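You operate a simulated robot arm through the tools that you are given. There is no shell and no other tool.

Carry out the task below with a simulated robot arm. There is one attempt and no reset: what you move stays moved.

## Task
Wipe the splash off the cold hob, then close the cooker lid.
Fine: stand the blue saucepan on the brown cupboard, use the green pad and put it back; all knobs stay OFF. What is to be rubbed or washed off counts as gone when no trace of it is left.

The check looks at the end state, three seconds after you hand in, the way a careful person would. Anything else that was tipped, shoved, dropped, spilled or broken makes it a failure. Lids that push on must go on centred and level and be pressed home; caps that screw on are set level and turned clockwise until they are tight.

## Robot
A 6-joint arm with a two-finger gripper, fixed in place. Base frame: the origin is on the floor under the middle of its stand, x ahead of it, y to its left, z up. Lengths are in m, angles in rad, forces in N, time in s.
With the tool pointing down near the work surface it reaches from about 0.38 to 0.86 m from the base axis. Its first joint turns from -2.897 to 2.897 rad. Payload 2.45 kg.
Tool frame: the origin (TCP) lies between the finger pads and is the grasp point; the fingertips stand 0.02 m ahead of it; z points along the fingers, y is the line along which they close. The gripper opens to 0.14 m; its body begins 0.168 m behind the TCP.
Orientation is that of the tool frame in the base frame, as a unit quaternion [x, y, z, w]. With the fingers straight down and closing along the base's y, the tool's x points along the base's -x, its y along +y and its z along -z.

## Interface
- The arm moves only by the tool step_arm. Its argument "series" is a list of rows, each an object (a shift or turn left out is 0, a gripper value left out holds the last) with "translation": the shift along the base's x, y, z in units of 200 mm (1.0 is 200 mm), a list of three; "delta_rot": the turn, a rotation vector about the base's x, y, z in units of 90 degrees (1.0 is 90 degrees), a list of three; "claw": the gripper command, from -1 (shut) to 1 (fully open), values between in proportion. In form: [{"translation": [x, y, z], "delta_rot": [rx, ry, rz], "claw": claw}, ...]. A call has 1 to 20 rows; each row is the pose to reach, as a shift and turn from the pose commanded when the call began. A call with a number of a shift or a turn outside -1 to 1 is refused whole. Each row takes 0.2 s and may step no farther than 0.05 m and 0.15 rad from the row before; otherwise, or with a gripper value out of range, the whole call is refused. A pose out of reach is approached as far as the arm can. The call stops where the force on the tool passes 90 N (or 10 N more than at its start, if that is more) or the arm is blocked; 0.2 s more then pass. The fingers move at their own pace (about 0.045 m/s each) and stop on an object; they squeeze with about 31 N. The grip force told is the motor's: it shows also when the fingers shut on nothing. Time passes only in rows, and 0.2 s behind the last, so rows that repeat a pose let the fingers close. It gives the time, the measured TCP pose, the force on the tool (base axes), the opening and the grip force at its end, in the units of the frame above (readings bear some noise), with the torque about the TCP (base axes, N m) and any sound that the robot's microphone picked up.
- Cameras (640 x 400 px; columns grow to the right, rows downward): "scene" is fixed at [0.0582, 0.4982, 1.6022]; the picture's right is [-0.71, -0.70, 0.00], its down [-0.39, 0.40, -0.83] and it looks along [0.58, -0.59, -0.55] (base axes); focal length 214 px, centre (320, 200). "wrist" rides on the gripper at [0.078, 0.011, -0.209] in the tool frame; the picture's right is [-0.14, 0.99, 0.00], its down [-0.92, -0.13, -0.37] and it looks along [-0.37, -0.05, 0.93] (tool axes); focal length 280 px, centre (320, 200).
- snapshot(camera): a new picture of that camera. No time passes.
- move_column(by): moves the trunk up (or, below 0, down) by that many m; the arm rides with it, the base frame stays. It gives what a move gives, with no picture.
- pixel_to_xyz(camera, pixels): for up to 12 pixels [column, row] of the newest picture of that camera ("zoom" is the newest enlarged one), the place [x, y, z] in the base frame of the surface seen there, good to about 0.002 m, but the place of the scene camera against the robot may be out by one fixed shift of up to 0.012 m in any direction. No time passes.
- close_up(camera, box): a new picture of the part [left, top, right, bottom] of that camera's present view, enlarged. No time passes.
- sign_off(): hands the job in; it is judged then, once.

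Unless the task says otherwise, let go and move clear before handing in.

The tools are called after "Request:" as name(argument=value, ...) on one line, values as JSON. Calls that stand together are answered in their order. step_arm: Moves the arm, as the interface text tells. Its arguments: {"type":"object","properties":{"series":{"type":"array","items":{"type":"object","properties":{"translation":{"type":"array","items":{"type":"number"}},"delta_rot":{"type":"array","items":{"type":"number"}},"claw":{"type":"number"}}}}},"required":["series"]} The other tools are called the same way: move_column (by) moves the trunk up or down; snapshot (camera) takes a picture; pixel_to_xyz (camera, pixels) gives the place of the surface under pixels of a picture; close_up (camera, box) takes an enlarged picture of a part of a camera's view; sign_off () hands the job in.

At the start:

```text
time: 0.0
ee_pos: [0.4027, 0.0309, 1.607]
orientation: [-0.001, 1.0, 0.0, 0.0]
ft_force: [0.5, -1.0, 0.1]
torque: [0.01, 0.04, -0.02]
width: 0.1401
grip_force: 0.0
trunk travel left (down, up): [-0.129, 0.101]
```

scene: 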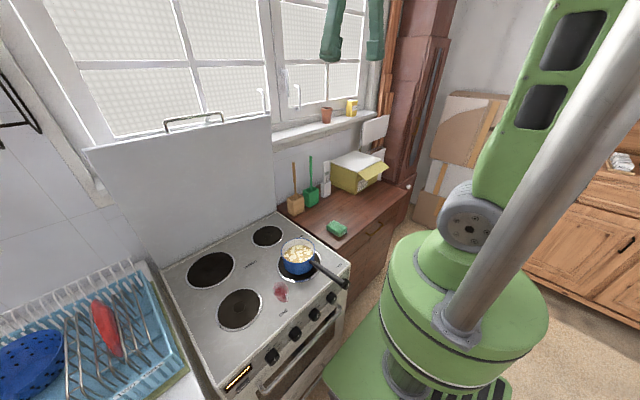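
wrist: 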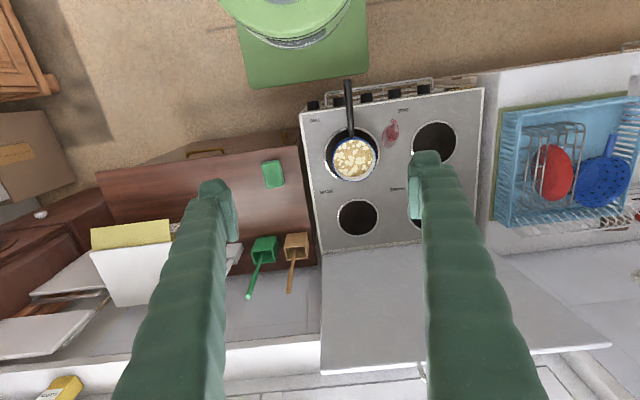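

The scene shows the blue saucepan with contents on the near-right burner at about (298,257), a red splash at (280,292), a green pad on the brown cupboard at (337,229), and the lid upright. I'll look closer and measure places before moving.

Request:
close_up(camera="scene", box=[220, 210, 380, 310])

Request:
close_up(camera="wrist", box=[240, 70, 500, 250])

Request:
pixel_to_xyz(camera="scene", pixels=[[298, 252], [280, 292], [337, 229], [345, 284], [315, 264], [267, 236], [240, 309], [211, 270], [194, 120], [180, 160], [370, 215], [260, 340]])

Request:
pixel_to_xyz(camera="wrist", pixels=[[353, 159], [390, 132], [273, 174], [348, 90], [350, 130], [330, 190], [434, 139], [358, 217], [311, 180], [303, 120], [484, 95], [250, 200]])

```text
4.00 times, centred on (300, 260) of scene
```

zoom: 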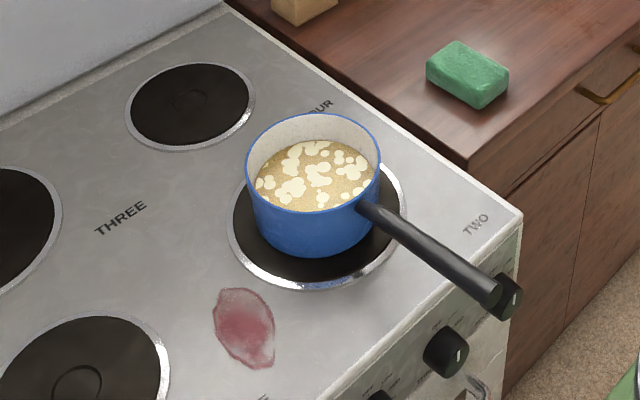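

```text
2.22 times, centred on (370, 160) of wrist
```

zoom: 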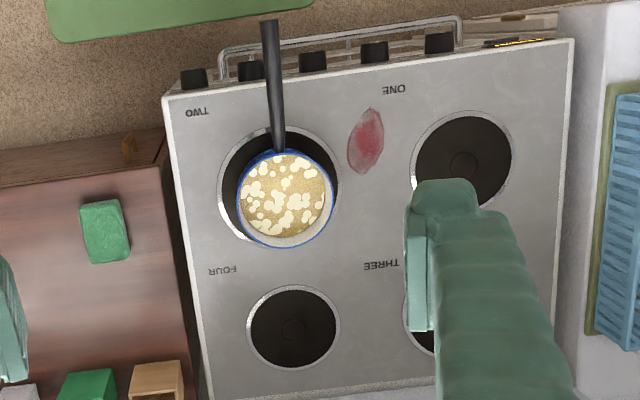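

```text
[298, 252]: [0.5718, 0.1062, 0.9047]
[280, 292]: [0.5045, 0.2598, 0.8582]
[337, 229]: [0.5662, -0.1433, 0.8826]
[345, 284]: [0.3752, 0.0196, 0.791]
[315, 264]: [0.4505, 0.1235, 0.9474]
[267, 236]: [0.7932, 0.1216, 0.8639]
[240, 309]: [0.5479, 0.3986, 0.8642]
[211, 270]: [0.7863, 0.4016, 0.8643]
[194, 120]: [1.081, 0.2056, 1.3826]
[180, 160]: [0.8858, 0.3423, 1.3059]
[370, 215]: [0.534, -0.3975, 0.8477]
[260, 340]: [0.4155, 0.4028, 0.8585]
```

```text
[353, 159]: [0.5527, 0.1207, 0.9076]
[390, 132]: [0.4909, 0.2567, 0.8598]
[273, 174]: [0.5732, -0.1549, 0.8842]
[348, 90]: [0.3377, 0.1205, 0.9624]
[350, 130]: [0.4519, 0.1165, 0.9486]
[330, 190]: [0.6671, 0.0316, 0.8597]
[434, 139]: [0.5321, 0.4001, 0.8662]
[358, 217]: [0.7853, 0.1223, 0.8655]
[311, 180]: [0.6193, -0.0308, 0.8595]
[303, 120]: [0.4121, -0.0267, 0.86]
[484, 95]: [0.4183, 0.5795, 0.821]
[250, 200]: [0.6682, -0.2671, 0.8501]
```

The pan rim is about 0.14 m wide with the handle pointing at the robot (y≈0.12, z≈0.95), and the splash is around (0.49, 0.26). I'll look closer at the lid, and measure the pan rim, handle and splash edges more exactly.

Request:
close_up(camera="scene", box=[70, 90, 310, 240])

Request:
pixel_to_xyz(camera="scene", pixels=[[90, 152], [268, 120], [110, 160], [250, 130], [165, 262], [272, 208], [200, 200], [165, 127], [220, 117], [178, 180], [268, 180], [120, 200]])

Request:
close_up(camera="scene", box=[260, 230, 356, 290])

```text
2.67 times, centred on (190, 165) of scene
```

zoom: 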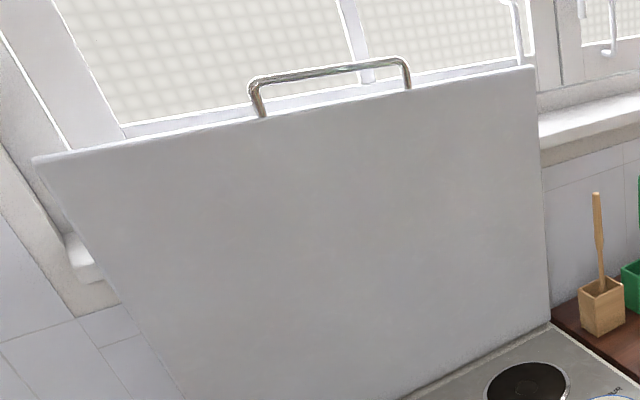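

```text
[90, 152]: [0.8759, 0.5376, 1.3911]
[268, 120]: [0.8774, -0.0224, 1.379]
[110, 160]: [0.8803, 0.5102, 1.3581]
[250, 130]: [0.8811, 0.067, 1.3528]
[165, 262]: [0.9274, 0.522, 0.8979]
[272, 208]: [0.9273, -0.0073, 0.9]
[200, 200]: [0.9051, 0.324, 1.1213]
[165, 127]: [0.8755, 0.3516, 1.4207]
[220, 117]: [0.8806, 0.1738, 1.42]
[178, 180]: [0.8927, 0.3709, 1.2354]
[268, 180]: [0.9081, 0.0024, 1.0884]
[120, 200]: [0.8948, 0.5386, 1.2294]
```

```text
6.67 times, centred on (308, 260) of scene
```

zoom: 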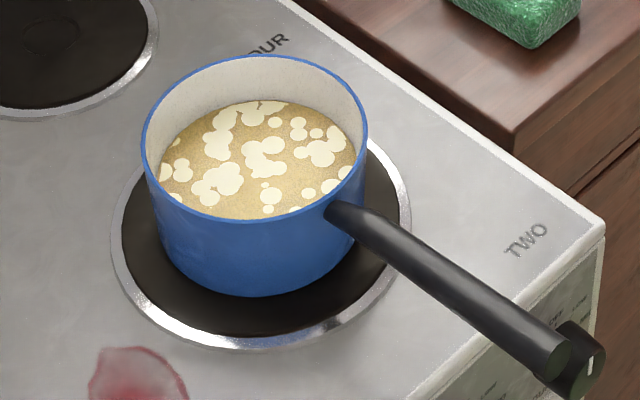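

The lid stands with a slight lean towards the robot (bottom x≈0.928, top x≈0.876, handle at z≈1.42, y 0.17–0.35). Now I'll measure the pan rim and handle in the zoomed picture.

Request:
pixel_to_xyz(camera="zoom", pixels=[[146, 140], [364, 125], [262, 58], [200, 219], [250, 224], [345, 215], [400, 243], [450, 280], [540, 335], [260, 165], [250, 290], [160, 215]])

Request:
close_up(camera="wrist", box=[300, 70, 420, 145])

```text
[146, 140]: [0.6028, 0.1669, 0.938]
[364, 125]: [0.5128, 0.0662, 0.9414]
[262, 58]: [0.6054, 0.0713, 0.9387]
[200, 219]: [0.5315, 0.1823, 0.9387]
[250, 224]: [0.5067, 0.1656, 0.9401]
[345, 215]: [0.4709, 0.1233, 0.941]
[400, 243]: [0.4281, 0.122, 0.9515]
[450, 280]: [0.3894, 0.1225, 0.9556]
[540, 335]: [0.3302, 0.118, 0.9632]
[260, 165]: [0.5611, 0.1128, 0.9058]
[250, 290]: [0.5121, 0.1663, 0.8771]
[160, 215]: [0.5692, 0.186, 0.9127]
```

```text
5.33 times, centred on (360, 108) of wrist
```

zoom: 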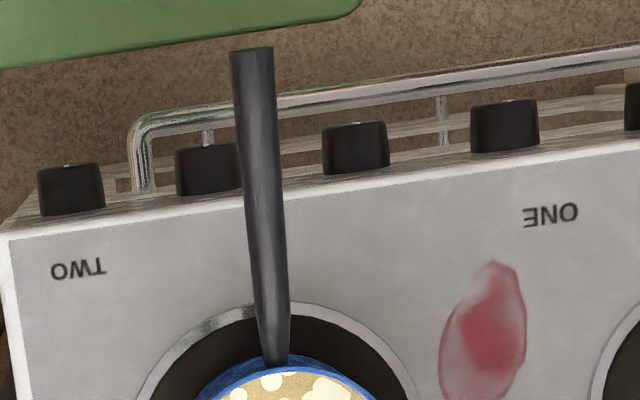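

The pan rim is at z≈0.94 with centre about (0.556, 0.119) and outer diameter about 0.137; the contents are level at z≈0.906. I'll bring the arm down above the pan in stages to look at it from nearby.

Request:
step_arm(series=[{"translation": [0.05, 0.09, -0.2], "claw": 1}, {"translation": [0.1, 0.18, -0.4]}, {"translation": [0.15, 0.27, -0.6]}, {"translation": [0.2, 0.36, -0.8]}, {"translation": [0.24, 0.445, -1.0]}])

Request:
step_arm(series=[{"translation": [0, 0, -0.2]}, {"translation": [0, 0, -0.4]}, {"translation": [0, 0, -0.6]}, {"translation": [0, 0, -0.8]}, {"translation": [0, 0, -1.0]}])

Request:
snapshot(camera="wrist")

Request:
snapshot(camera="scene")

```text
time: 1.2
ee_pos: [0.4514, 0.1192, 1.406]
orientation: [-0.001, 1.0, 0.0, 0.0]
ft_force: [1.6, 0.1, -0.3]
torque: [-0.06, 0.03, 0.02]
width: 0.1399
grip_force: 0.1
trunk travel left (down, up): [-0.129, 0.101]
```

```text
time: 2.4
ee_pos: [0.451, 0.1198, 1.205]
orientation: [-0.001, 1.0, -0.001, 0.0]
ft_force: [0.2, -0.5, -0.1]
torque: [0.01, 0.02, -0.01]
width: 0.1401
grip_force: 0.0
trunk travel left (down, up): [-0.129, 0.101]
```

```text
taken
```

wrist: 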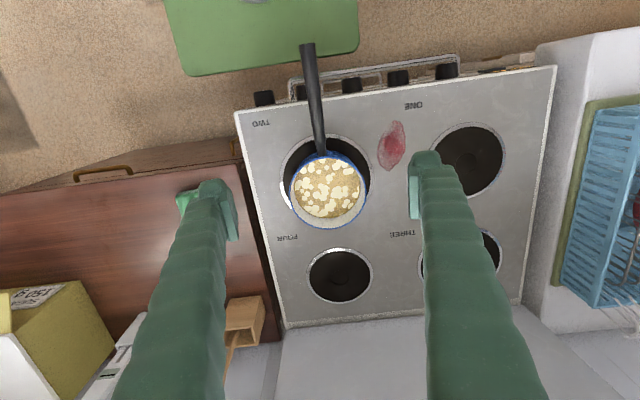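

```text
taken
```

scene: 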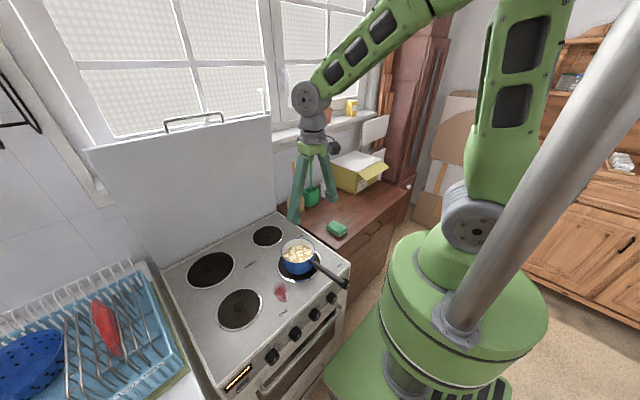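

The wrist view now shows the pan at (328,188), the splash at (391,145), and both fingers. I'll measure the rim and splash edges in enlarged views.

Request:
close_up(camera="wrist", box=[264, 130, 392, 210])

Request:
pixel_to_xyz(camera="zoom", pixels=[[140, 270], [504, 300], [318, 488], [320, 130]])

```text
5.00 times, centred on (328, 170) of wrist
```

zoom: 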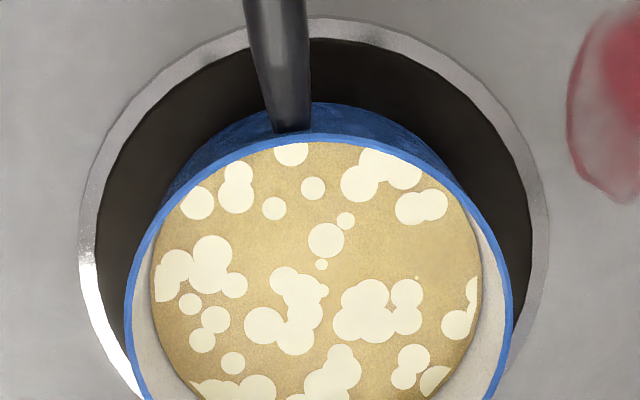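

```text
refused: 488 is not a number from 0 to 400
```

Request:
pixel_to_xyz(camera="zoom", pixels=[[127, 310], [509, 310], [318, 138], [135, 250], [500, 250], [320, 115], [320, 240], [280, 100], [278, 20], [610, 160], [245, 60], [308, 60]])

Request:
close_up(camera="wrist", box=[264, 160, 392, 240])

```text
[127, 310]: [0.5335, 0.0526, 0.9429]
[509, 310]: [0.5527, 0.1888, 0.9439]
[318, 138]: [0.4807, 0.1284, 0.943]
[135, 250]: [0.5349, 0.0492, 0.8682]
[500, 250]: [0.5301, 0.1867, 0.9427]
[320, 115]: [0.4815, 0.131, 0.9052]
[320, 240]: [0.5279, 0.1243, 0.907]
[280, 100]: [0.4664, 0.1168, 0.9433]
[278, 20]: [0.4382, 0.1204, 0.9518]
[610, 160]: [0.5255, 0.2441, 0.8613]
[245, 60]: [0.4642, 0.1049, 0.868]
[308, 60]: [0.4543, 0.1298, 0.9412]
```

```text
5.00 times, centred on (328, 200) of wrist
```

zoom: 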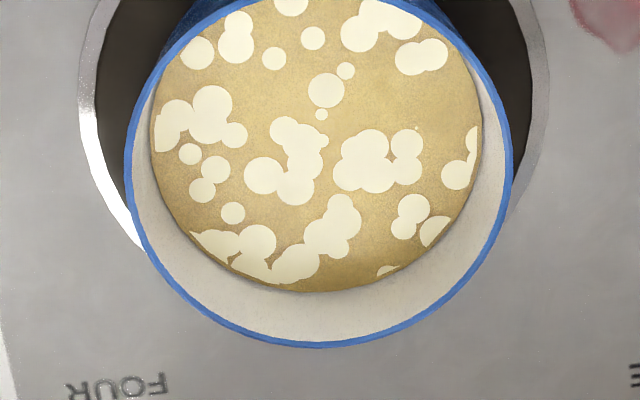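

The pan's outer diameter is about 0.139, so a straddle grip is too tight; I plan to grip the handle at its root with the fingertips reaching down beside the pan wall so the wall rests against the fingers. I'll check the finger shape in the scene view first.

Request:
close_up(camera="scene", box=[260, 130, 380, 230])

Request:
close_up(camera="wrist", box=[160, 140, 480, 260])

Request:
pixel_to_xyz(camera="wrist", pixels=[[205, 185], [230, 200], [232, 235], [414, 165], [414, 210], [430, 160], [445, 170], [310, 60], [316, 100], [320, 130], [391, 145], [180, 200]])

```text
4.00 times, centred on (320, 180) of scene
```

zoom: 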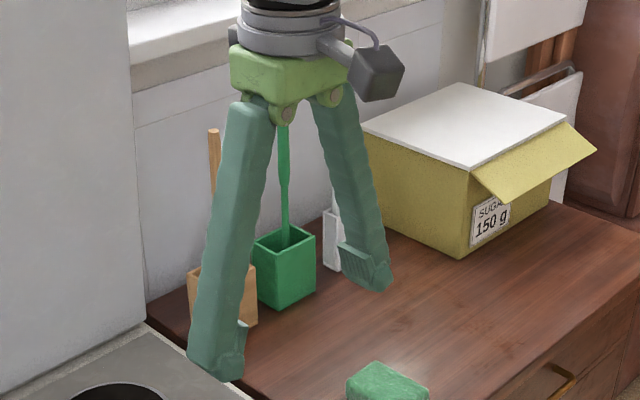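

```text
2.00 times, centred on (320, 200) of wrist
```

zoom: 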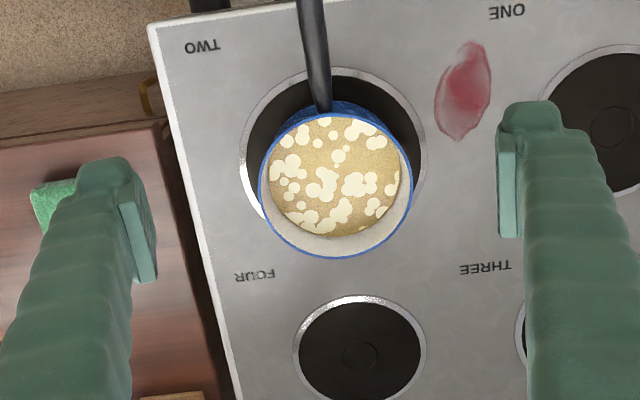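

```text
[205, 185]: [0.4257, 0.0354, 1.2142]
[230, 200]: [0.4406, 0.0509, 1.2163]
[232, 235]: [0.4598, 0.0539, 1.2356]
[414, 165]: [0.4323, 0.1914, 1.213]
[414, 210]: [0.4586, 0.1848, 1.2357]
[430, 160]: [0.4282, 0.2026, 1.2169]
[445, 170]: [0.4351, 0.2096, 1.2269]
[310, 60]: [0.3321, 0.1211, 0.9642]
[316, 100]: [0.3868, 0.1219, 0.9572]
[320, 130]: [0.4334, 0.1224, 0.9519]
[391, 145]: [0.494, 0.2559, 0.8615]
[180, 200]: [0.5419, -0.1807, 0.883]
```

The pads are wide (about 0.04 m along x), which suits a handle grip. Now I'll measure the cupboard top, to choose the standing place for the pan.

Request:
close_up(camera="scene", box=[272, 150, 432, 250])

Request:
pixel_to_xyz(camera="zoom", pixels=[[290, 345], [540, 150], [210, 340], [300, 250], [400, 180], [450, 210], [270, 300], [350, 270], [180, 290], [235, 300], [340, 150], [380, 230]])

```text
4.00 times, centred on (352, 200) of scene
```

zoom: 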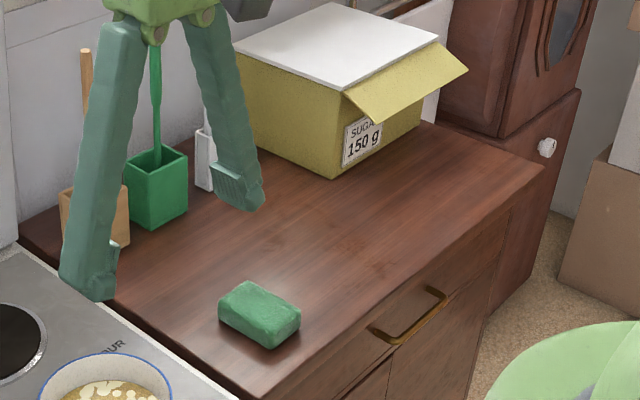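

```text
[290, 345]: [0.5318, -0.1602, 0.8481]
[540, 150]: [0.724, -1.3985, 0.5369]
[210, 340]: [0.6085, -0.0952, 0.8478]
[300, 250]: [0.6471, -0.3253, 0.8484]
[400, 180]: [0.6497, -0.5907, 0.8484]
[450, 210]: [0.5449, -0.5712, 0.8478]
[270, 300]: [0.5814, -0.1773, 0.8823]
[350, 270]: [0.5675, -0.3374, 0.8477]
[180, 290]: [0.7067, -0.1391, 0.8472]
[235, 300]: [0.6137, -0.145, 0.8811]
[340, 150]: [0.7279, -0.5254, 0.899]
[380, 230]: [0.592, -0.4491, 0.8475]
```

The cupboard top is clear around (0.60, -0.37), between the pad (y≈-0.15) and the sugar box (y<-0.48). I'll lower the half-open gripper straight down over the handle root at x≈0.45.

Request:
step_arm(series=[{"translation": [0, 0, -0.2], "claw": 0.15}, {"translation": [0, 0, -0.4]}, {"translation": [0, 0, -0.6]}, {"translation": [0, 0, -0.8]}, {"translation": [0, 0, -1.0]}])

Request:
snapshot(camera="wrist")

Request:
close_up(camera="scene", box=[240, 200, 368, 300])

```text
time: 3.6
ee_pos: [0.4505, 0.1206, 1.0058]
orientation: [0.0, 1.0, 0.0, 0.0]
ft_force: [0.6, 0.4, -0.1]
torque: [0.0, -0.01, -0.04]
width: 0.0805
grip_force: 0.0
trunk travel left (down, up): [-0.129, 0.101]
```

```text
taken
```

wrist: 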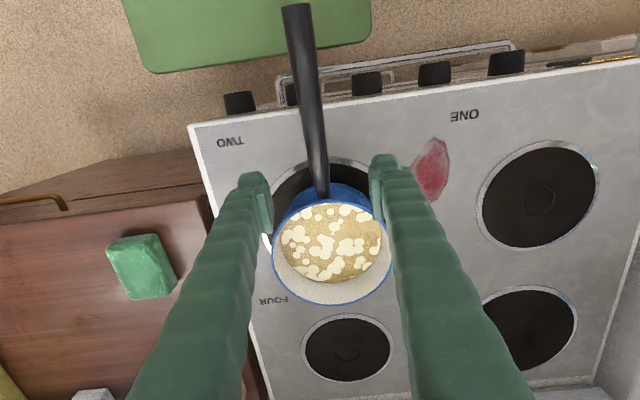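

```text
4.00 times, centred on (304, 250) of scene
```

zoom: 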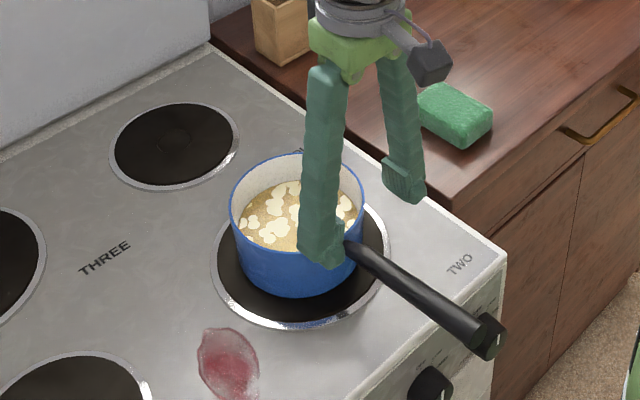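

The handle root shows at (322,185), between the pads at (265,200) and (377,185). I'll measure the clearances between finger edges and pan wall before descending.

Request:
close_up(camera="wrist", box=[232, 120, 424, 240])

Request:
pixel_to_xyz(camera="zoom", pixels=[[290, 215], [275, 150], [317, 150], [297, 150], [310, 245], [130, 300], [120, 210], [95, 200], [465, 210], [470, 260], [500, 150], [230, 240]])

```text
3.33 times, centred on (328, 180) of wrist
```

zoom: 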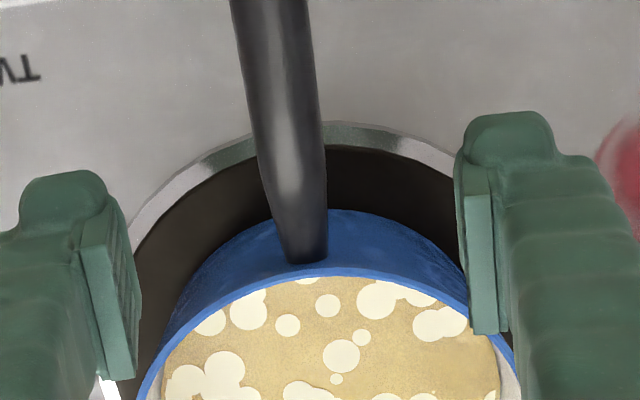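

```text
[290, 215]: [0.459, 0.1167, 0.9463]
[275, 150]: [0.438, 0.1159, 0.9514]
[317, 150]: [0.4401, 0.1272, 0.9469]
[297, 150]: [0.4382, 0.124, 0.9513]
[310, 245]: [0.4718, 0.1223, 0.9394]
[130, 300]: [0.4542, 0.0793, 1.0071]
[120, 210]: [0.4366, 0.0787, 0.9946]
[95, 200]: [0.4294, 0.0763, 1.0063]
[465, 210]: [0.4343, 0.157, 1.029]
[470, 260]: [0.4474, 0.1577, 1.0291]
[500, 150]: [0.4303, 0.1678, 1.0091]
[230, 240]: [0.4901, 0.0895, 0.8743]
```

The handle lies midway between the pads and the fingers clear the wall by about 5 mm. I'll descend to z≈0.928 and close on the handle.

Request:
step_arm(series=[{"translation": [0, 0, -0.15]}, {"translation": [0.005, 0, -0.3]}, {"translation": [0.01, 0, -0.39]}, {"translation": [0.01, 0, -0.39]}])

Request:
snapshot(camera="wrist")

Request:
close_up(camera="scene", box=[240, 200, 368, 300])

```text
time: 4.6
ee_pos: [0.4525, 0.1199, 0.9276]
orientation: [0.0, 1.0, 0.0, 0.0]
ft_force: [-0.1, 0.8, 0.0]
torque: [-0.02, 0.03, -0.02]
width: 0.0805
grip_force: 0.0
trunk travel left (down, up): [-0.129, 0.101]
```

```text
taken
```

wrist: 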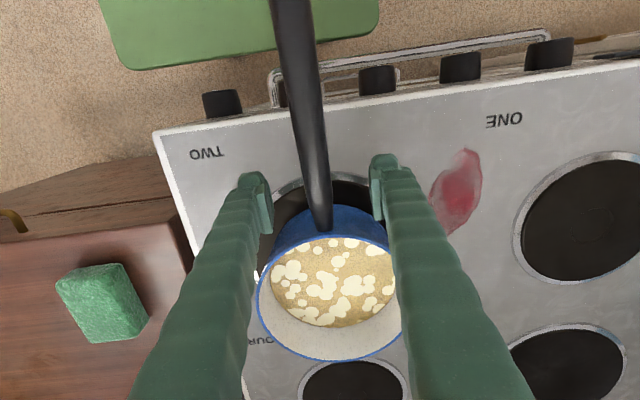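

```text
4.00 times, centred on (304, 250) of scene
```

zoom: 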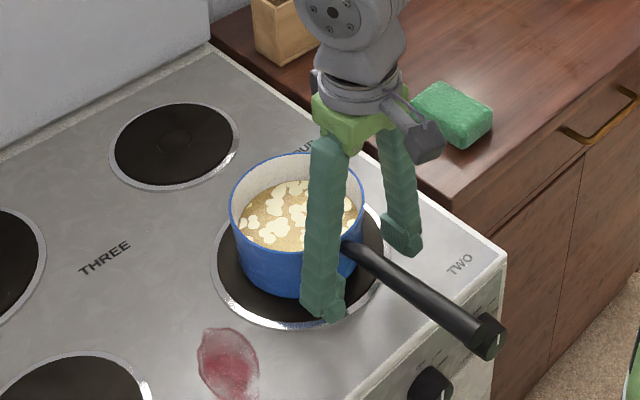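

The handle is between the fingers with no contact yet. I'll shut the gripper on it and wait.

Request:
step_arm(series=[{"translation": [0, 0, 0], "claw": -1}, {"translation": [0, 0, 0]}, {"translation": [0, 0, 0]}, {"translation": [0, 0, 0]}, {"translation": [0, 0, 0]}, {"translation": [0, 0, 0]}, {"translation": [0, 0, 0]}])

Request:
close_up(camera="wrist", box=[232, 120, 424, 240])

```text
time: 6.2
ee_pos: [0.4527, 0.12, 0.9277]
orientation: [0.0, 1.0, 0.0, 0.0]
ft_force: [-0.3, -0.2, 0.8]
torque: [0.03, -0.04, 0.0]
width: 0.0193
grip_force: 30.9
trunk travel left (down, up): [-0.129, 0.101]
```

```text
3.33 times, centred on (328, 180) of wrist
```

zoom: 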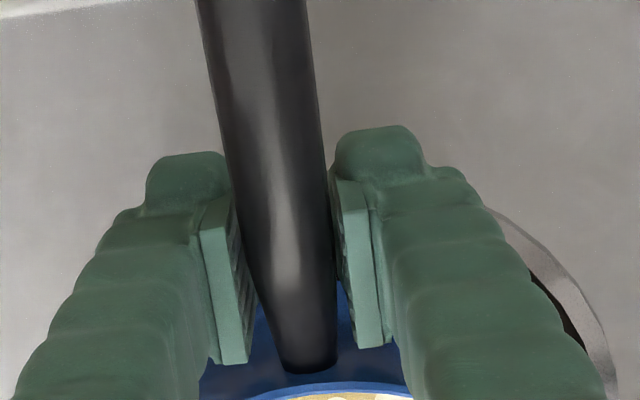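

The grip holds at width 0.0193 with 30.9 N. I'll make a small test lift of 6 mm and see how the pan behaves.

Request:
step_arm(series=[{"translation": [0, 0, 0.01]}, {"translation": [0, 0, 0.02]}, {"translation": [0, 0, 0.03]}, {"translation": [0, 0, 0.03]}])

Request:
close_up(camera="scene", box=[256, 220, 352, 295])

Request:
snapshot(camera="wrist")

```text
time: 7.2
ee_pos: [0.4526, 0.1214, 0.9335]
orientation: [0.0, 1.0, -0.001, 0.0]
ft_force: [1.1, 0.0, -3.9]
torque: [0.02, 0.26, 0.02]
width: 0.0195
grip_force: 30.7
trunk travel left (down, up): [-0.129, 0.101]
```

```text
5.33 times, centred on (304, 258) of scene
```

zoom: 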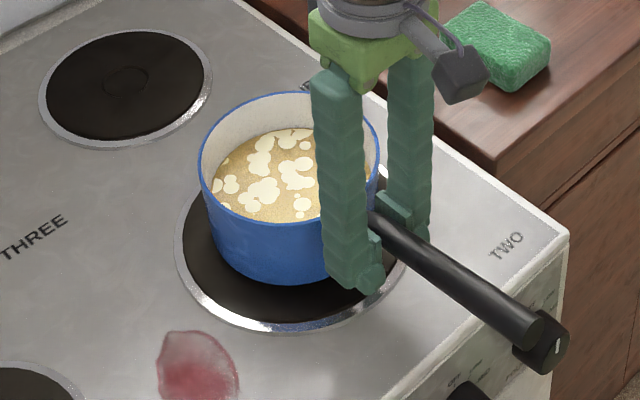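

```text
taken
```

wrist: 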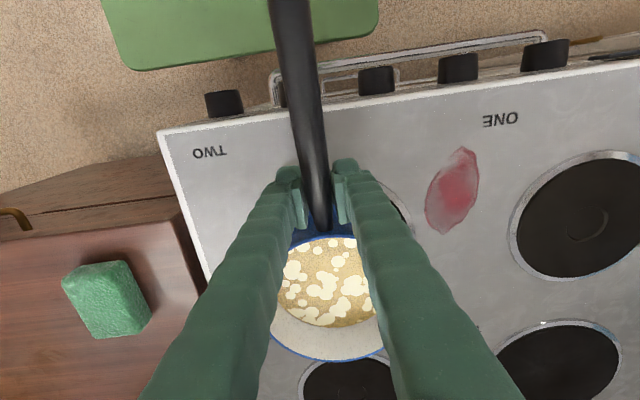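

The tool now carries about 4 N with 0.26 N m. I'll check whether the pan is level by measuring the rim heights near and far.

Request:
pixel_to_xyz(camera="zoom", pixels=[[202, 160], [230, 115], [260, 98], [295, 93], [240, 213], [280, 224], [310, 224], [375, 140], [260, 180], [290, 150], [520, 325], [430, 255]])

Request:
pixel_to_xyz(camera="wrist", pixels=[[320, 359], [330, 238], [292, 345], [365, 350], [322, 300], [335, 260], [310, 100], [290, 20], [300, 60]])

```text
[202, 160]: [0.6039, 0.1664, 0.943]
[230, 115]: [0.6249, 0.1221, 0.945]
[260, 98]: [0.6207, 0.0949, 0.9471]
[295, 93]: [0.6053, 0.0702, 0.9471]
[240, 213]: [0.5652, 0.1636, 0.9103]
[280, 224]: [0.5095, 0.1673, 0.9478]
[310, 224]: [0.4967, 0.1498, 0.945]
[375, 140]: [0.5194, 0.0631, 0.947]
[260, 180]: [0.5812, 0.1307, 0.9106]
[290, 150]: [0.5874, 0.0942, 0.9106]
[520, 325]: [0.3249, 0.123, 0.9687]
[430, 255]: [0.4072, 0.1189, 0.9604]
```

```text
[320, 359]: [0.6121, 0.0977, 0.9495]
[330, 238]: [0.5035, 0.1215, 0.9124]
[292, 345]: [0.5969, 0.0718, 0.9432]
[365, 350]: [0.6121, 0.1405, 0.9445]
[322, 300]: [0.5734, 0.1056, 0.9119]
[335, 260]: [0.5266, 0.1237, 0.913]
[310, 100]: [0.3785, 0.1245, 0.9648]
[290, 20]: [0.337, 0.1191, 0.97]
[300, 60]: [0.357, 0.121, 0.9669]
```

The contents read 0.912 both near (x 0.50) and far (x 0.57), so the pan is level and hanging free. I'll lift it 0.1 m slowly.

Request:
step_arm(series=[{"translation": [0, 0, 0.05]}, {"translation": [0, 0, 0.12]}, {"translation": [0, 0, 0.2]}, {"translation": [0, 0, 0.3]}, {"translation": [0, 0, 0.4]}, {"translation": [0, 0, 0.48]}, {"translation": [0, 0, 0.5]}])

Request:
snapshot(camera="wrist")

Request:
pixel_to_xyz(camera="wrist", pixels=[[320, 359], [330, 238], [322, 300], [335, 260], [310, 100], [290, 20], [340, 280]])

Request:
snapshot(camera="scene")

```text
time: 8.8
ee_pos: [0.4525, 0.1184, 1.0346]
orientation: [0.0, 1.0, 0.0, 0.0]
ft_force: [0.7, -0.1, -3.2]
torque: [-0.03, 0.3, 0.01]
width: 0.019
grip_force: 31.3
trunk travel left (down, up): [-0.129, 0.101]
```

```text
taken
```

wrist: 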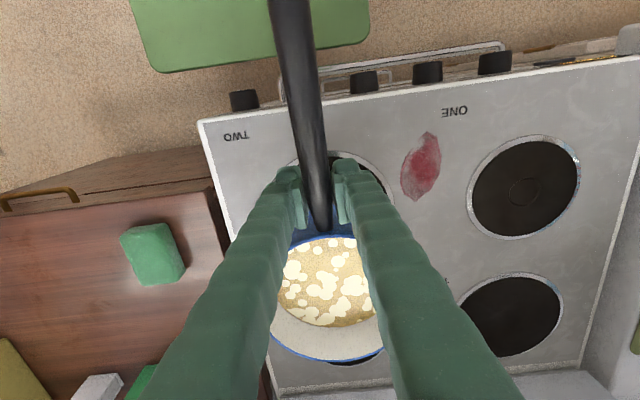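

```text
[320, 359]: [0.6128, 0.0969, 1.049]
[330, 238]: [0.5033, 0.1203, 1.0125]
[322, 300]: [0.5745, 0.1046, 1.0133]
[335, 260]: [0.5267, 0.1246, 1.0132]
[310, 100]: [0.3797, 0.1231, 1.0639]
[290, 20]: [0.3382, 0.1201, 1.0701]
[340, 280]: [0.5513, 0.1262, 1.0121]
```

```text
taken
```

scene: 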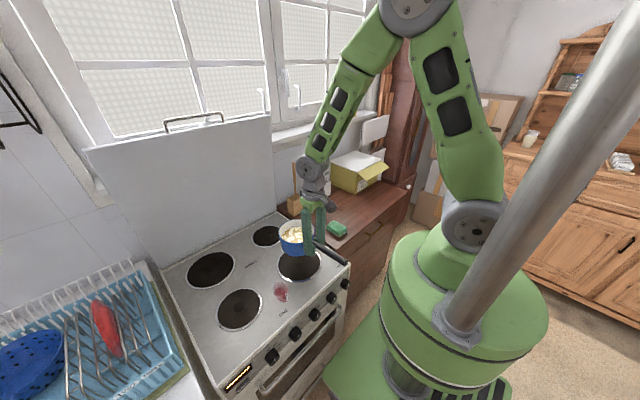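

The pan hangs level at z≈1.013 throughout. I'll carry it sideways to y≈-0.37 over the cupboard in gentle steps.

Request:
step_arm(series=[{"translation": [0.01, -0.06, 0]}, {"translation": [0.03, -0.18, 0]}, {"translation": [0.05, -0.34, 0]}, {"translation": [0.07, -0.5, 0]}, {"translation": [0.09, -0.66, 0]}, {"translation": [0.1, -0.82, 0]}, {"translation": [0.11, -0.94, 0]}, {"translation": [0.12, -1.0, 0]}])

Request:
step_arm(series=[{"translation": [0.01, -0.06, 0]}, {"translation": [0.03, -0.18, 0]}, {"translation": [0.05, -0.34, 0]}, {"translation": [0.07, -0.5, 0]}, {"translation": [0.09, -0.66, 0]}, {"translation": [0.1, -0.82, 0]}, {"translation": [0.11, -0.94, 0]}, {"translation": [0.12, -1.0, 0]}])

Request:
step_arm(series=[{"translation": [0.01, -0.06, 0]}, {"translation": [0.015, -0.18, 0]}, {"translation": [0.02, -0.32, 0]}, {"translation": [0.025, -0.41, 0]}, {"translation": [0.025, -0.45, 0]}, {"translation": [0.025, -0.45, 0]}])

Request:
snapshot(camera="wrist")

Request:
snapshot(camera="scene")

```text
time: 10.6
ee_pos: [0.4778, -0.0814, 1.035]
orientation: [0.0, 1.0, 0.0, 0.0]
ft_force: [0.2, -1.1, -3.9]
torque: [0.0, 0.29, -0.03]
width: 0.0191
grip_force: 31.0
trunk travel left (down, up): [-0.129, 0.101]
```

```text
time: 12.4
ee_pos: [0.5001, -0.2791, 1.0342]
orientation: [0.0, 1.0, 0.0, 0.0]
ft_force: [-0.2, 0.8, -4.0]
torque: [0.02, 0.26, 0.01]
width: 0.0192
grip_force: 31.3
trunk travel left (down, up): [-0.129, 0.101]
```

```text
time: 13.8
ee_pos: [0.5058, -0.3708, 1.0353]
orientation: [0.0, 1.0, 0.001, 0.0]
ft_force: [0.1, -0.6, -4.0]
torque: [0.03, 0.29, 0.0]
width: 0.0192
grip_force: 31.3
trunk travel left (down, up): [-0.129, 0.101]
```

```text
taken
```

wrist: 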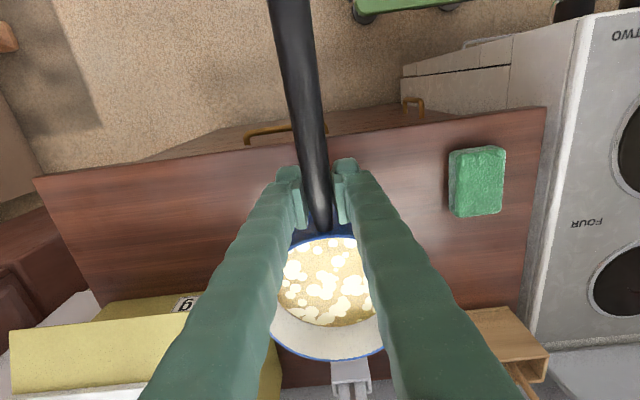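

```text
taken
```

scene: 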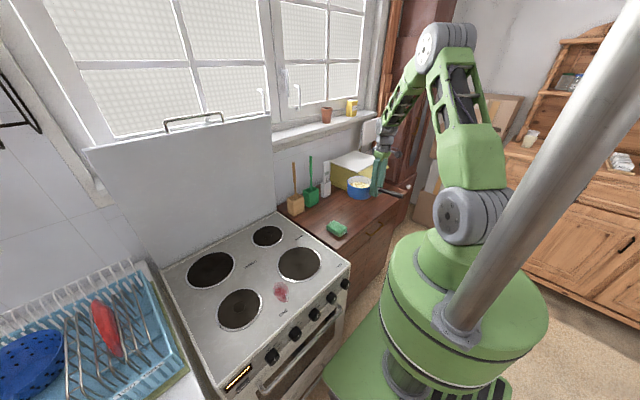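

The pan is over the cupboard, level. I'll check the clearance to the sugar box, the white thing behind (350,370), and the cupboard's front edge before lowering.

Request:
pixel_to_xyz(camera="wrist", pixels=[[190, 303], [150, 300], [270, 370], [350, 372], [477, 180], [40, 182], [540, 112], [250, 150], [250, 200], [400, 200], [110, 305], [400, 160]])

Request:
close_up(camera="scene", box=[290, 140, 418, 240])

```text
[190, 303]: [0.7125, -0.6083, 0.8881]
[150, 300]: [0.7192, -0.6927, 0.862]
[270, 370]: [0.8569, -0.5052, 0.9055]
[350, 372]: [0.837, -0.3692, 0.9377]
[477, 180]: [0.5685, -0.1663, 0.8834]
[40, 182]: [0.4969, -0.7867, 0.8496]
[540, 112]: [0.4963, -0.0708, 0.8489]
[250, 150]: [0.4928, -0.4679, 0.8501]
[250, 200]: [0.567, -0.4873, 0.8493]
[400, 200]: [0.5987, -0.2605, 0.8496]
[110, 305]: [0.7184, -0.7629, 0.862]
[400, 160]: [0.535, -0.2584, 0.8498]
```

```text
4.00 times, centred on (354, 190) of scene
```

zoom: 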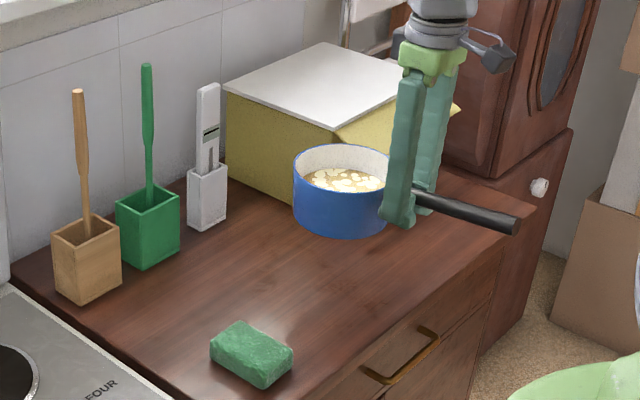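

The front of the sugar box is at x≈0.71 and the pan's back edge is at 0.674, so there's room; cupboard top is z≈0.850. I'll lower the pan, slowing down near the surface.

Request:
step_arm(series=[{"translation": [0, 0, -0.06]}, {"translation": [0, 0, -0.18]}, {"translation": [0, 0, -0.3]}, {"translation": [0, 0, -0.42]}, {"translation": [0, 0, -0.52]}, {"translation": [0, 0, -0.57]}, {"translation": [0, 0, -0.58]}])

Request:
step_arm(series=[{"translation": [0, 0, -0.005]}, {"translation": [0, 0, -0.01]}, {"translation": [0, 0, -0.015]}, {"translation": [0, 0, -0.015]}])

```text
time: 15.4
ee_pos: [0.5049, -0.3706, 0.9184]
orientation: [-0.001, 1.0, 0.0, 0.0]
ft_force: [0.7, -0.3, -3.8]
torque: [-0.04, 0.26, -0.02]
width: 0.0188
grip_force: 31.3
trunk travel left (down, up): [-0.129, 0.101]
```

```text
time: 16.4
ee_pos: [0.504, -0.3698, 0.9161]
orientation: [0.0, 1.0, -0.001, -0.001]
ft_force: [0.5, 0.0, -3.8]
torque: [-0.01, 0.28, 0.03]
width: 0.0188
grip_force: 31.1
trunk travel left (down, up): [-0.129, 0.101]
```

Request:
step_arm(series=[{"translation": [0, 0, -0.005]}, {"translation": [0, 0, -0.01]}, {"translation": [0, 0, -0.015]}, {"translation": [0, 0, -0.015]}])

Request:
step_arm(series=[{"translation": [0, 0, -0.0035]}, {"translation": [0, 0, -0.007]}, {"translation": [0, 0, -0.007]}])

Request:
close_up(camera="scene", box=[314, 150, 410, 225])

```text
time: 17.4
ee_pos: [0.5057, -0.3704, 0.9119]
orientation: [0.001, 1.0, 0.0, 0.0]
ft_force: [-0.7, 0.0, -4.3]
torque: [0.02, 0.24, 0.0]
width: 0.0192
grip_force: 30.8
trunk travel left (down, up): [-0.129, 0.101]
```

```text
time: 18.2
ee_pos: [0.5059, -0.371, 0.9119]
orientation: [0.0, 1.0, 0.0, -0.001]
ft_force: [-1.8, 0.3, -1.1]
torque: [-0.01, -0.13, 0.01]
width: 0.0191
grip_force: 30.9
trunk travel left (down, up): [-0.129, 0.101]
```

```text
5.33 times, centred on (362, 188) of scene
```

zoom: 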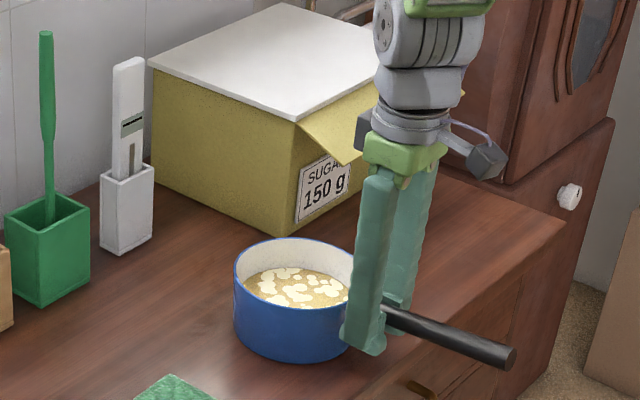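

The load went from -4 N to -1 N with the torque reversed, so the pan's base is on the cupboard. I'll open the fingers and then rise straight up.

Request:
step_arm(series=[{"translation": [0, 0, -0.001], "claw": -0.6}, {"translation": [0, 0, -0.001]}, {"translation": [0, 0, -0.001], "claw": 0.1}, {"translation": [0, 0, -0.001]}, {"translation": [0, 0, -0.001]}, {"translation": [0, 0, -0.001]}])

Request:
snapshot(camera="wrist")

Request:
pixel_to_xyz(camera="wrist", pixels=[[330, 240], [322, 300], [335, 270], [310, 310], [310, 100], [290, 20]])

```text
time: 19.6
ee_pos: [0.505, -0.3708, 0.9118]
orientation: [0.001, 1.0, 0.0, 0.0]
ft_force: [0.0, -0.5, 0.6]
torque: [-0.01, -0.02, -0.01]
width: 0.0768
grip_force: 0.2
trunk travel left (down, up): [-0.129, 0.101]
```

```text
taken
```

wrist: 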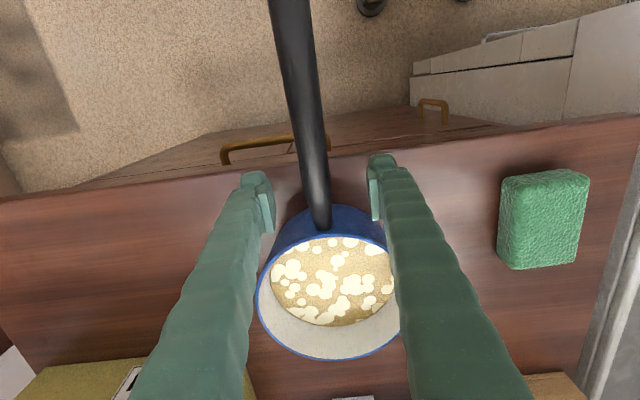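

```text
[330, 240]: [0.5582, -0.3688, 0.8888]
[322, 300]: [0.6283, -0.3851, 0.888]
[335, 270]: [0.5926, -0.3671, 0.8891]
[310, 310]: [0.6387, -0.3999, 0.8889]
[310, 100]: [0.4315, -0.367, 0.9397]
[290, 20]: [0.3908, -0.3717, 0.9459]
```

The pan stands level on the cupboard (contents at 0.889 all over) and the fingers are free. I'll rise straight up and move over towards the green pad for a look.

Request:
step_arm(series=[{"translation": [0, 0, 0.1]}, {"translation": [0, 0, 0.3]}, {"translation": [0, 0, 0.5]}, {"translation": [0, 0, 0.7]}, {"translation": [0, 0.2, 0.75]}, {"translation": [0, 0.4, 0.75]}, {"translation": [0, 0.6, 0.75]}, {"translation": [0, 0.8, 0.75]}, {"translation": [0, 1.0, 0.75], "claw": 1}, {"translation": [0, 1.0, 0.75]}])

Request:
snapshot(camera="wrist")

Request:
snapshot(camera="scene")

```text
time: 21.8
ee_pos: [0.5054, -0.1702, 1.0606]
orientation: [0.0, 1.0, 0.0, 0.0]
ft_force: [0.9, -0.7, 0.1]
torque: [-0.01, 0.0, -0.01]
width: 0.1295
grip_force: 0.1
trunk travel left (down, up): [-0.129, 0.101]
```

```text
taken
```

wrist: 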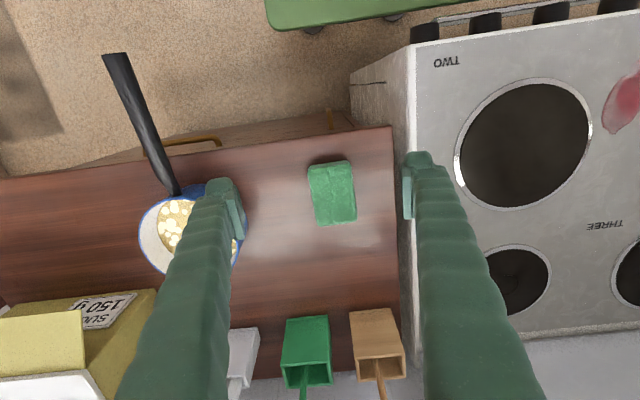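

```text
taken
```

scene: 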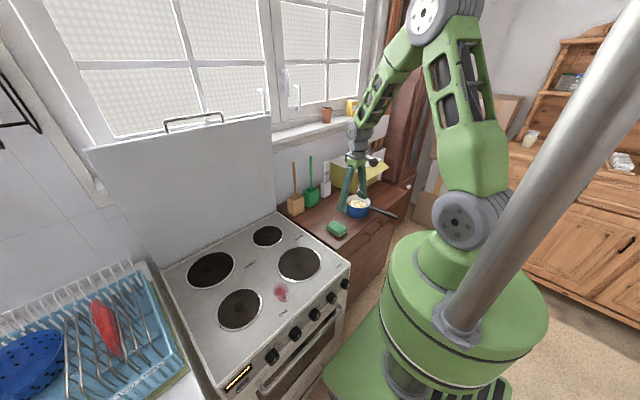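

The pad is in view at (333,192). I'll measure its corners closely.

Request:
close_up(camera="wrist", box=[280, 150, 392, 235])

Request:
pixel_to_xyz(camera="wrist", pixels=[[311, 168], [350, 163], [354, 217], [320, 223], [333, 192], [312, 190], [350, 190], [330, 166], [338, 219], [300, 200], [370, 200], [340, 240]])

```text
4.71 times, centred on (336, 192) of wrist
```

zoom: 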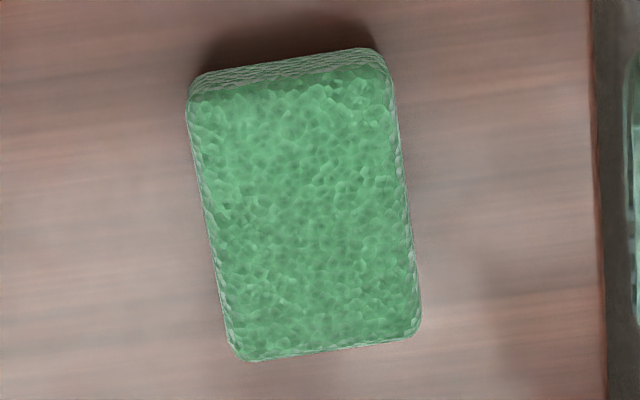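

```text
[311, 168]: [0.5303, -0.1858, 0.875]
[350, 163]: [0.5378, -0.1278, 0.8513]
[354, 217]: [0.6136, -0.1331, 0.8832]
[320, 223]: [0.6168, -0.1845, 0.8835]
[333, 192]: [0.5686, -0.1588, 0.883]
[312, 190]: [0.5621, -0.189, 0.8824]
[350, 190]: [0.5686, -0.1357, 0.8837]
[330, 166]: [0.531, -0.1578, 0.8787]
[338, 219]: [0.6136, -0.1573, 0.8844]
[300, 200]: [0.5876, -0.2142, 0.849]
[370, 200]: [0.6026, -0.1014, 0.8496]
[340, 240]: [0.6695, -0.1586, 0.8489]
```

The pad spans x 0.530–0.617, y -0.190 to -0.132, z 0.850–0.884, aligned with x. I'll go above its centre (0.573,-0.160) with the fingers at about 0.09 and come down to z≈0.93.

Request:
step_arm(series=[{"translation": [0.12, 0.02, -0.1], "claw": 0.3}, {"translation": [0.24, 0.04, -0.2]}, {"translation": [0.34, 0.05, -0.35]}, {"translation": [0.34, 0.05, -0.5]}, {"translation": [0.34, 0.05, -0.62]}, {"translation": [0.34, 0.05, -0.65]}])

Request:
snapshot(camera="wrist")

Request:
close_up(camera="scene", box=[290, 150, 418, 250])

```text
time: 23.2
ee_pos: [0.5739, -0.1615, 0.9299]
orientation: [0.0, 1.0, 0.0, 0.0]
ft_force: [-0.2, -1.2, -0.1]
torque: [0.0, 0.04, 0.02]
width: 0.0913
grip_force: 0.1
trunk travel left (down, up): [-0.129, 0.101]
```

```text
taken
```

wrist: 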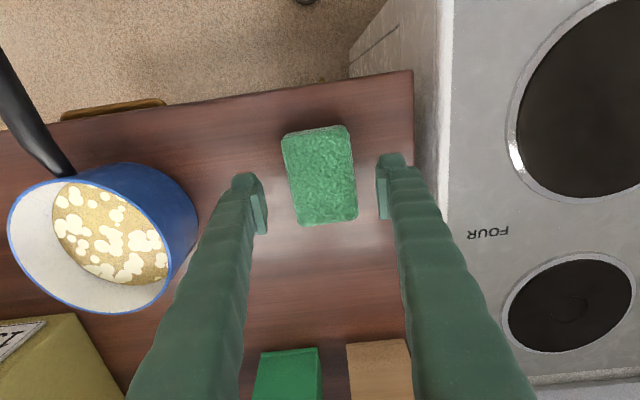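

```text
4.00 times, centred on (354, 200) of scene
```

zoom: 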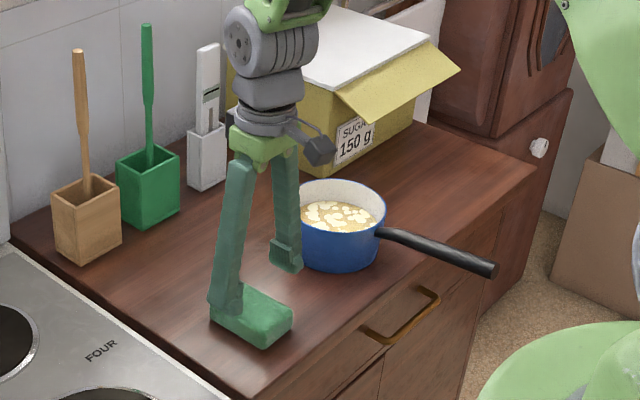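

The geometry agrees: the pad centre at row ~174 projects right under the TCP. I'll descend to z≈0.881 and grip it.

Request:
step_arm(series=[{"translation": [0, 0, -0.1]}, {"translation": [0, 0, -0.2]}, {"translation": [0, 0, -0.245]}, {"translation": [0, 0, -0.245]}])

Request:
step_arm(series=[{"translation": [0, 0, 0], "claw": -1}, {"translation": [0, 0, 0]}, {"translation": [0, 0, 0]}, {"translation": [0, 0, 0]}, {"translation": [0, 0, 0]}, {"translation": [0, 0, 0]}])

Request:
snapshot(camera="wrist")

Request:
close_up(camera="scene", box=[306, 175, 386, 250])

```text
time: 24.2
ee_pos: [0.5734, -0.1602, 0.8812]
orientation: [0.001, 1.0, 0.0, 0.0]
ft_force: [0.2, 0.4, 0.0]
torque: [0.01, 0.06, 0.0]
width: 0.091
grip_force: 0.1
trunk travel left (down, up): [-0.129, 0.101]
```

```text
time: 25.6
ee_pos: [0.5741, -0.1605, 0.8816]
orientation: [0.0, 1.0, 0.001, 0.0]
ft_force: [1.1, -0.1, 1.6]
torque: [0.0, 0.0, 0.03]
width: 0.0635
grip_force: 30.9
trunk travel left (down, up): [-0.129, 0.101]
```

```text
taken
```

wrist: 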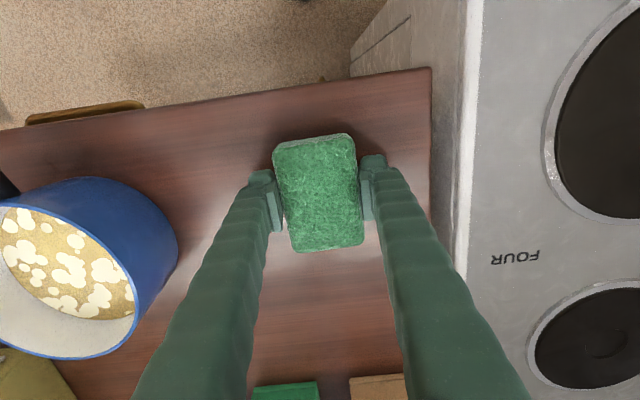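

```text
5.33 times, centred on (346, 212) of scene
```

zoom: 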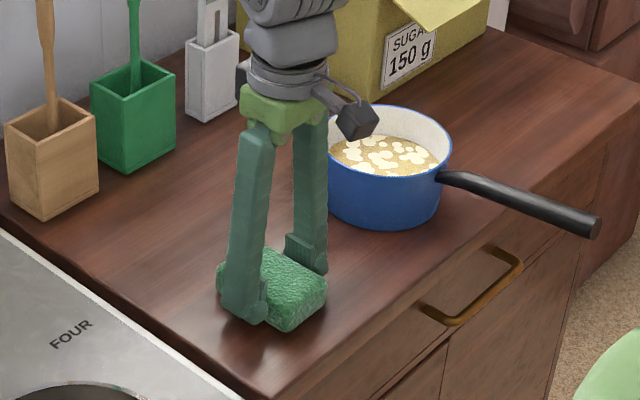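

The pad is gripped at width 0.0635 (original TCP place: 0.5737, -0.1603, 0.8814). I'll lift it and carry it over the hob beside the splash, then look.

Request:
step_arm(series=[{"translation": [0, 0, 0.1]}, {"translation": [0, 0, 0.25]}, {"translation": [0, 0, 0.4]}, {"translation": [0, 0, 0.55]}, {"translation": [-0.05, 0.2, 0.55]}, {"translation": [-0.1, 0.4, 0.55]}, {"translation": [-0.15, 0.6, 0.55]}, {"translation": [-0.2, 0.8, 0.55]}, {"translation": [-0.25, 1.0, 0.55]}])

Request:
step_arm(series=[{"translation": [-0.05, 0.15, 0]}, {"translation": [-0.1, 0.3, 0]}, {"translation": [-0.15, 0.4, 0]}, {"translation": [-0.25, 0.5, 0]}, {"translation": [-0.25, 0.5, 0]}])

Request:
snapshot(camera="wrist")

Request:
snapshot(camera="scene")

```text
time: 27.6
ee_pos: [0.5231, 0.04, 0.9921]
orientation: [0.0, 1.0, 0.0, 0.0]
ft_force: [0.4, -0.2, 0.0]
torque: [-0.02, 0.0, -0.01]
width: 0.0633
grip_force: 31.2
trunk travel left (down, up): [-0.129, 0.101]
```

```text
time: 28.8
ee_pos: [0.4739, 0.1385, 0.992]
orientation: [0.0, 1.0, 0.0, 0.0]
ft_force: [0.2, -0.2, -0.1]
torque: [0.03, 0.02, 0.0]
width: 0.0638
grip_force: 31.2
trunk travel left (down, up): [-0.129, 0.101]
```

```text
taken
```

wrist: 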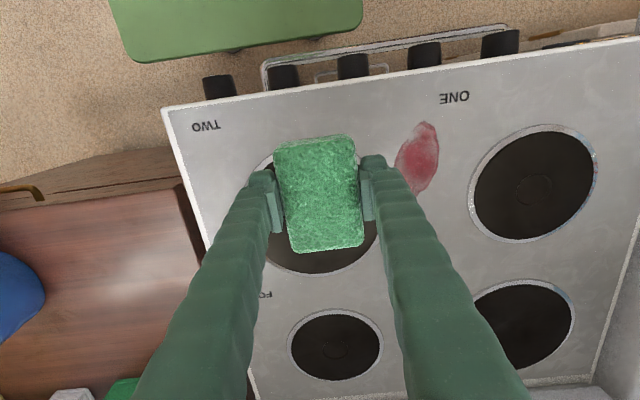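

```text
taken
```

scene: 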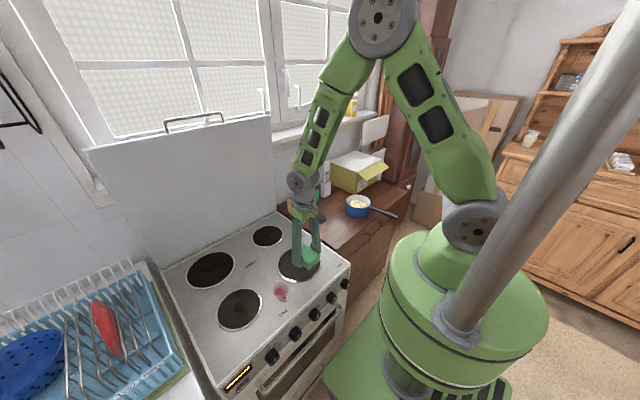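

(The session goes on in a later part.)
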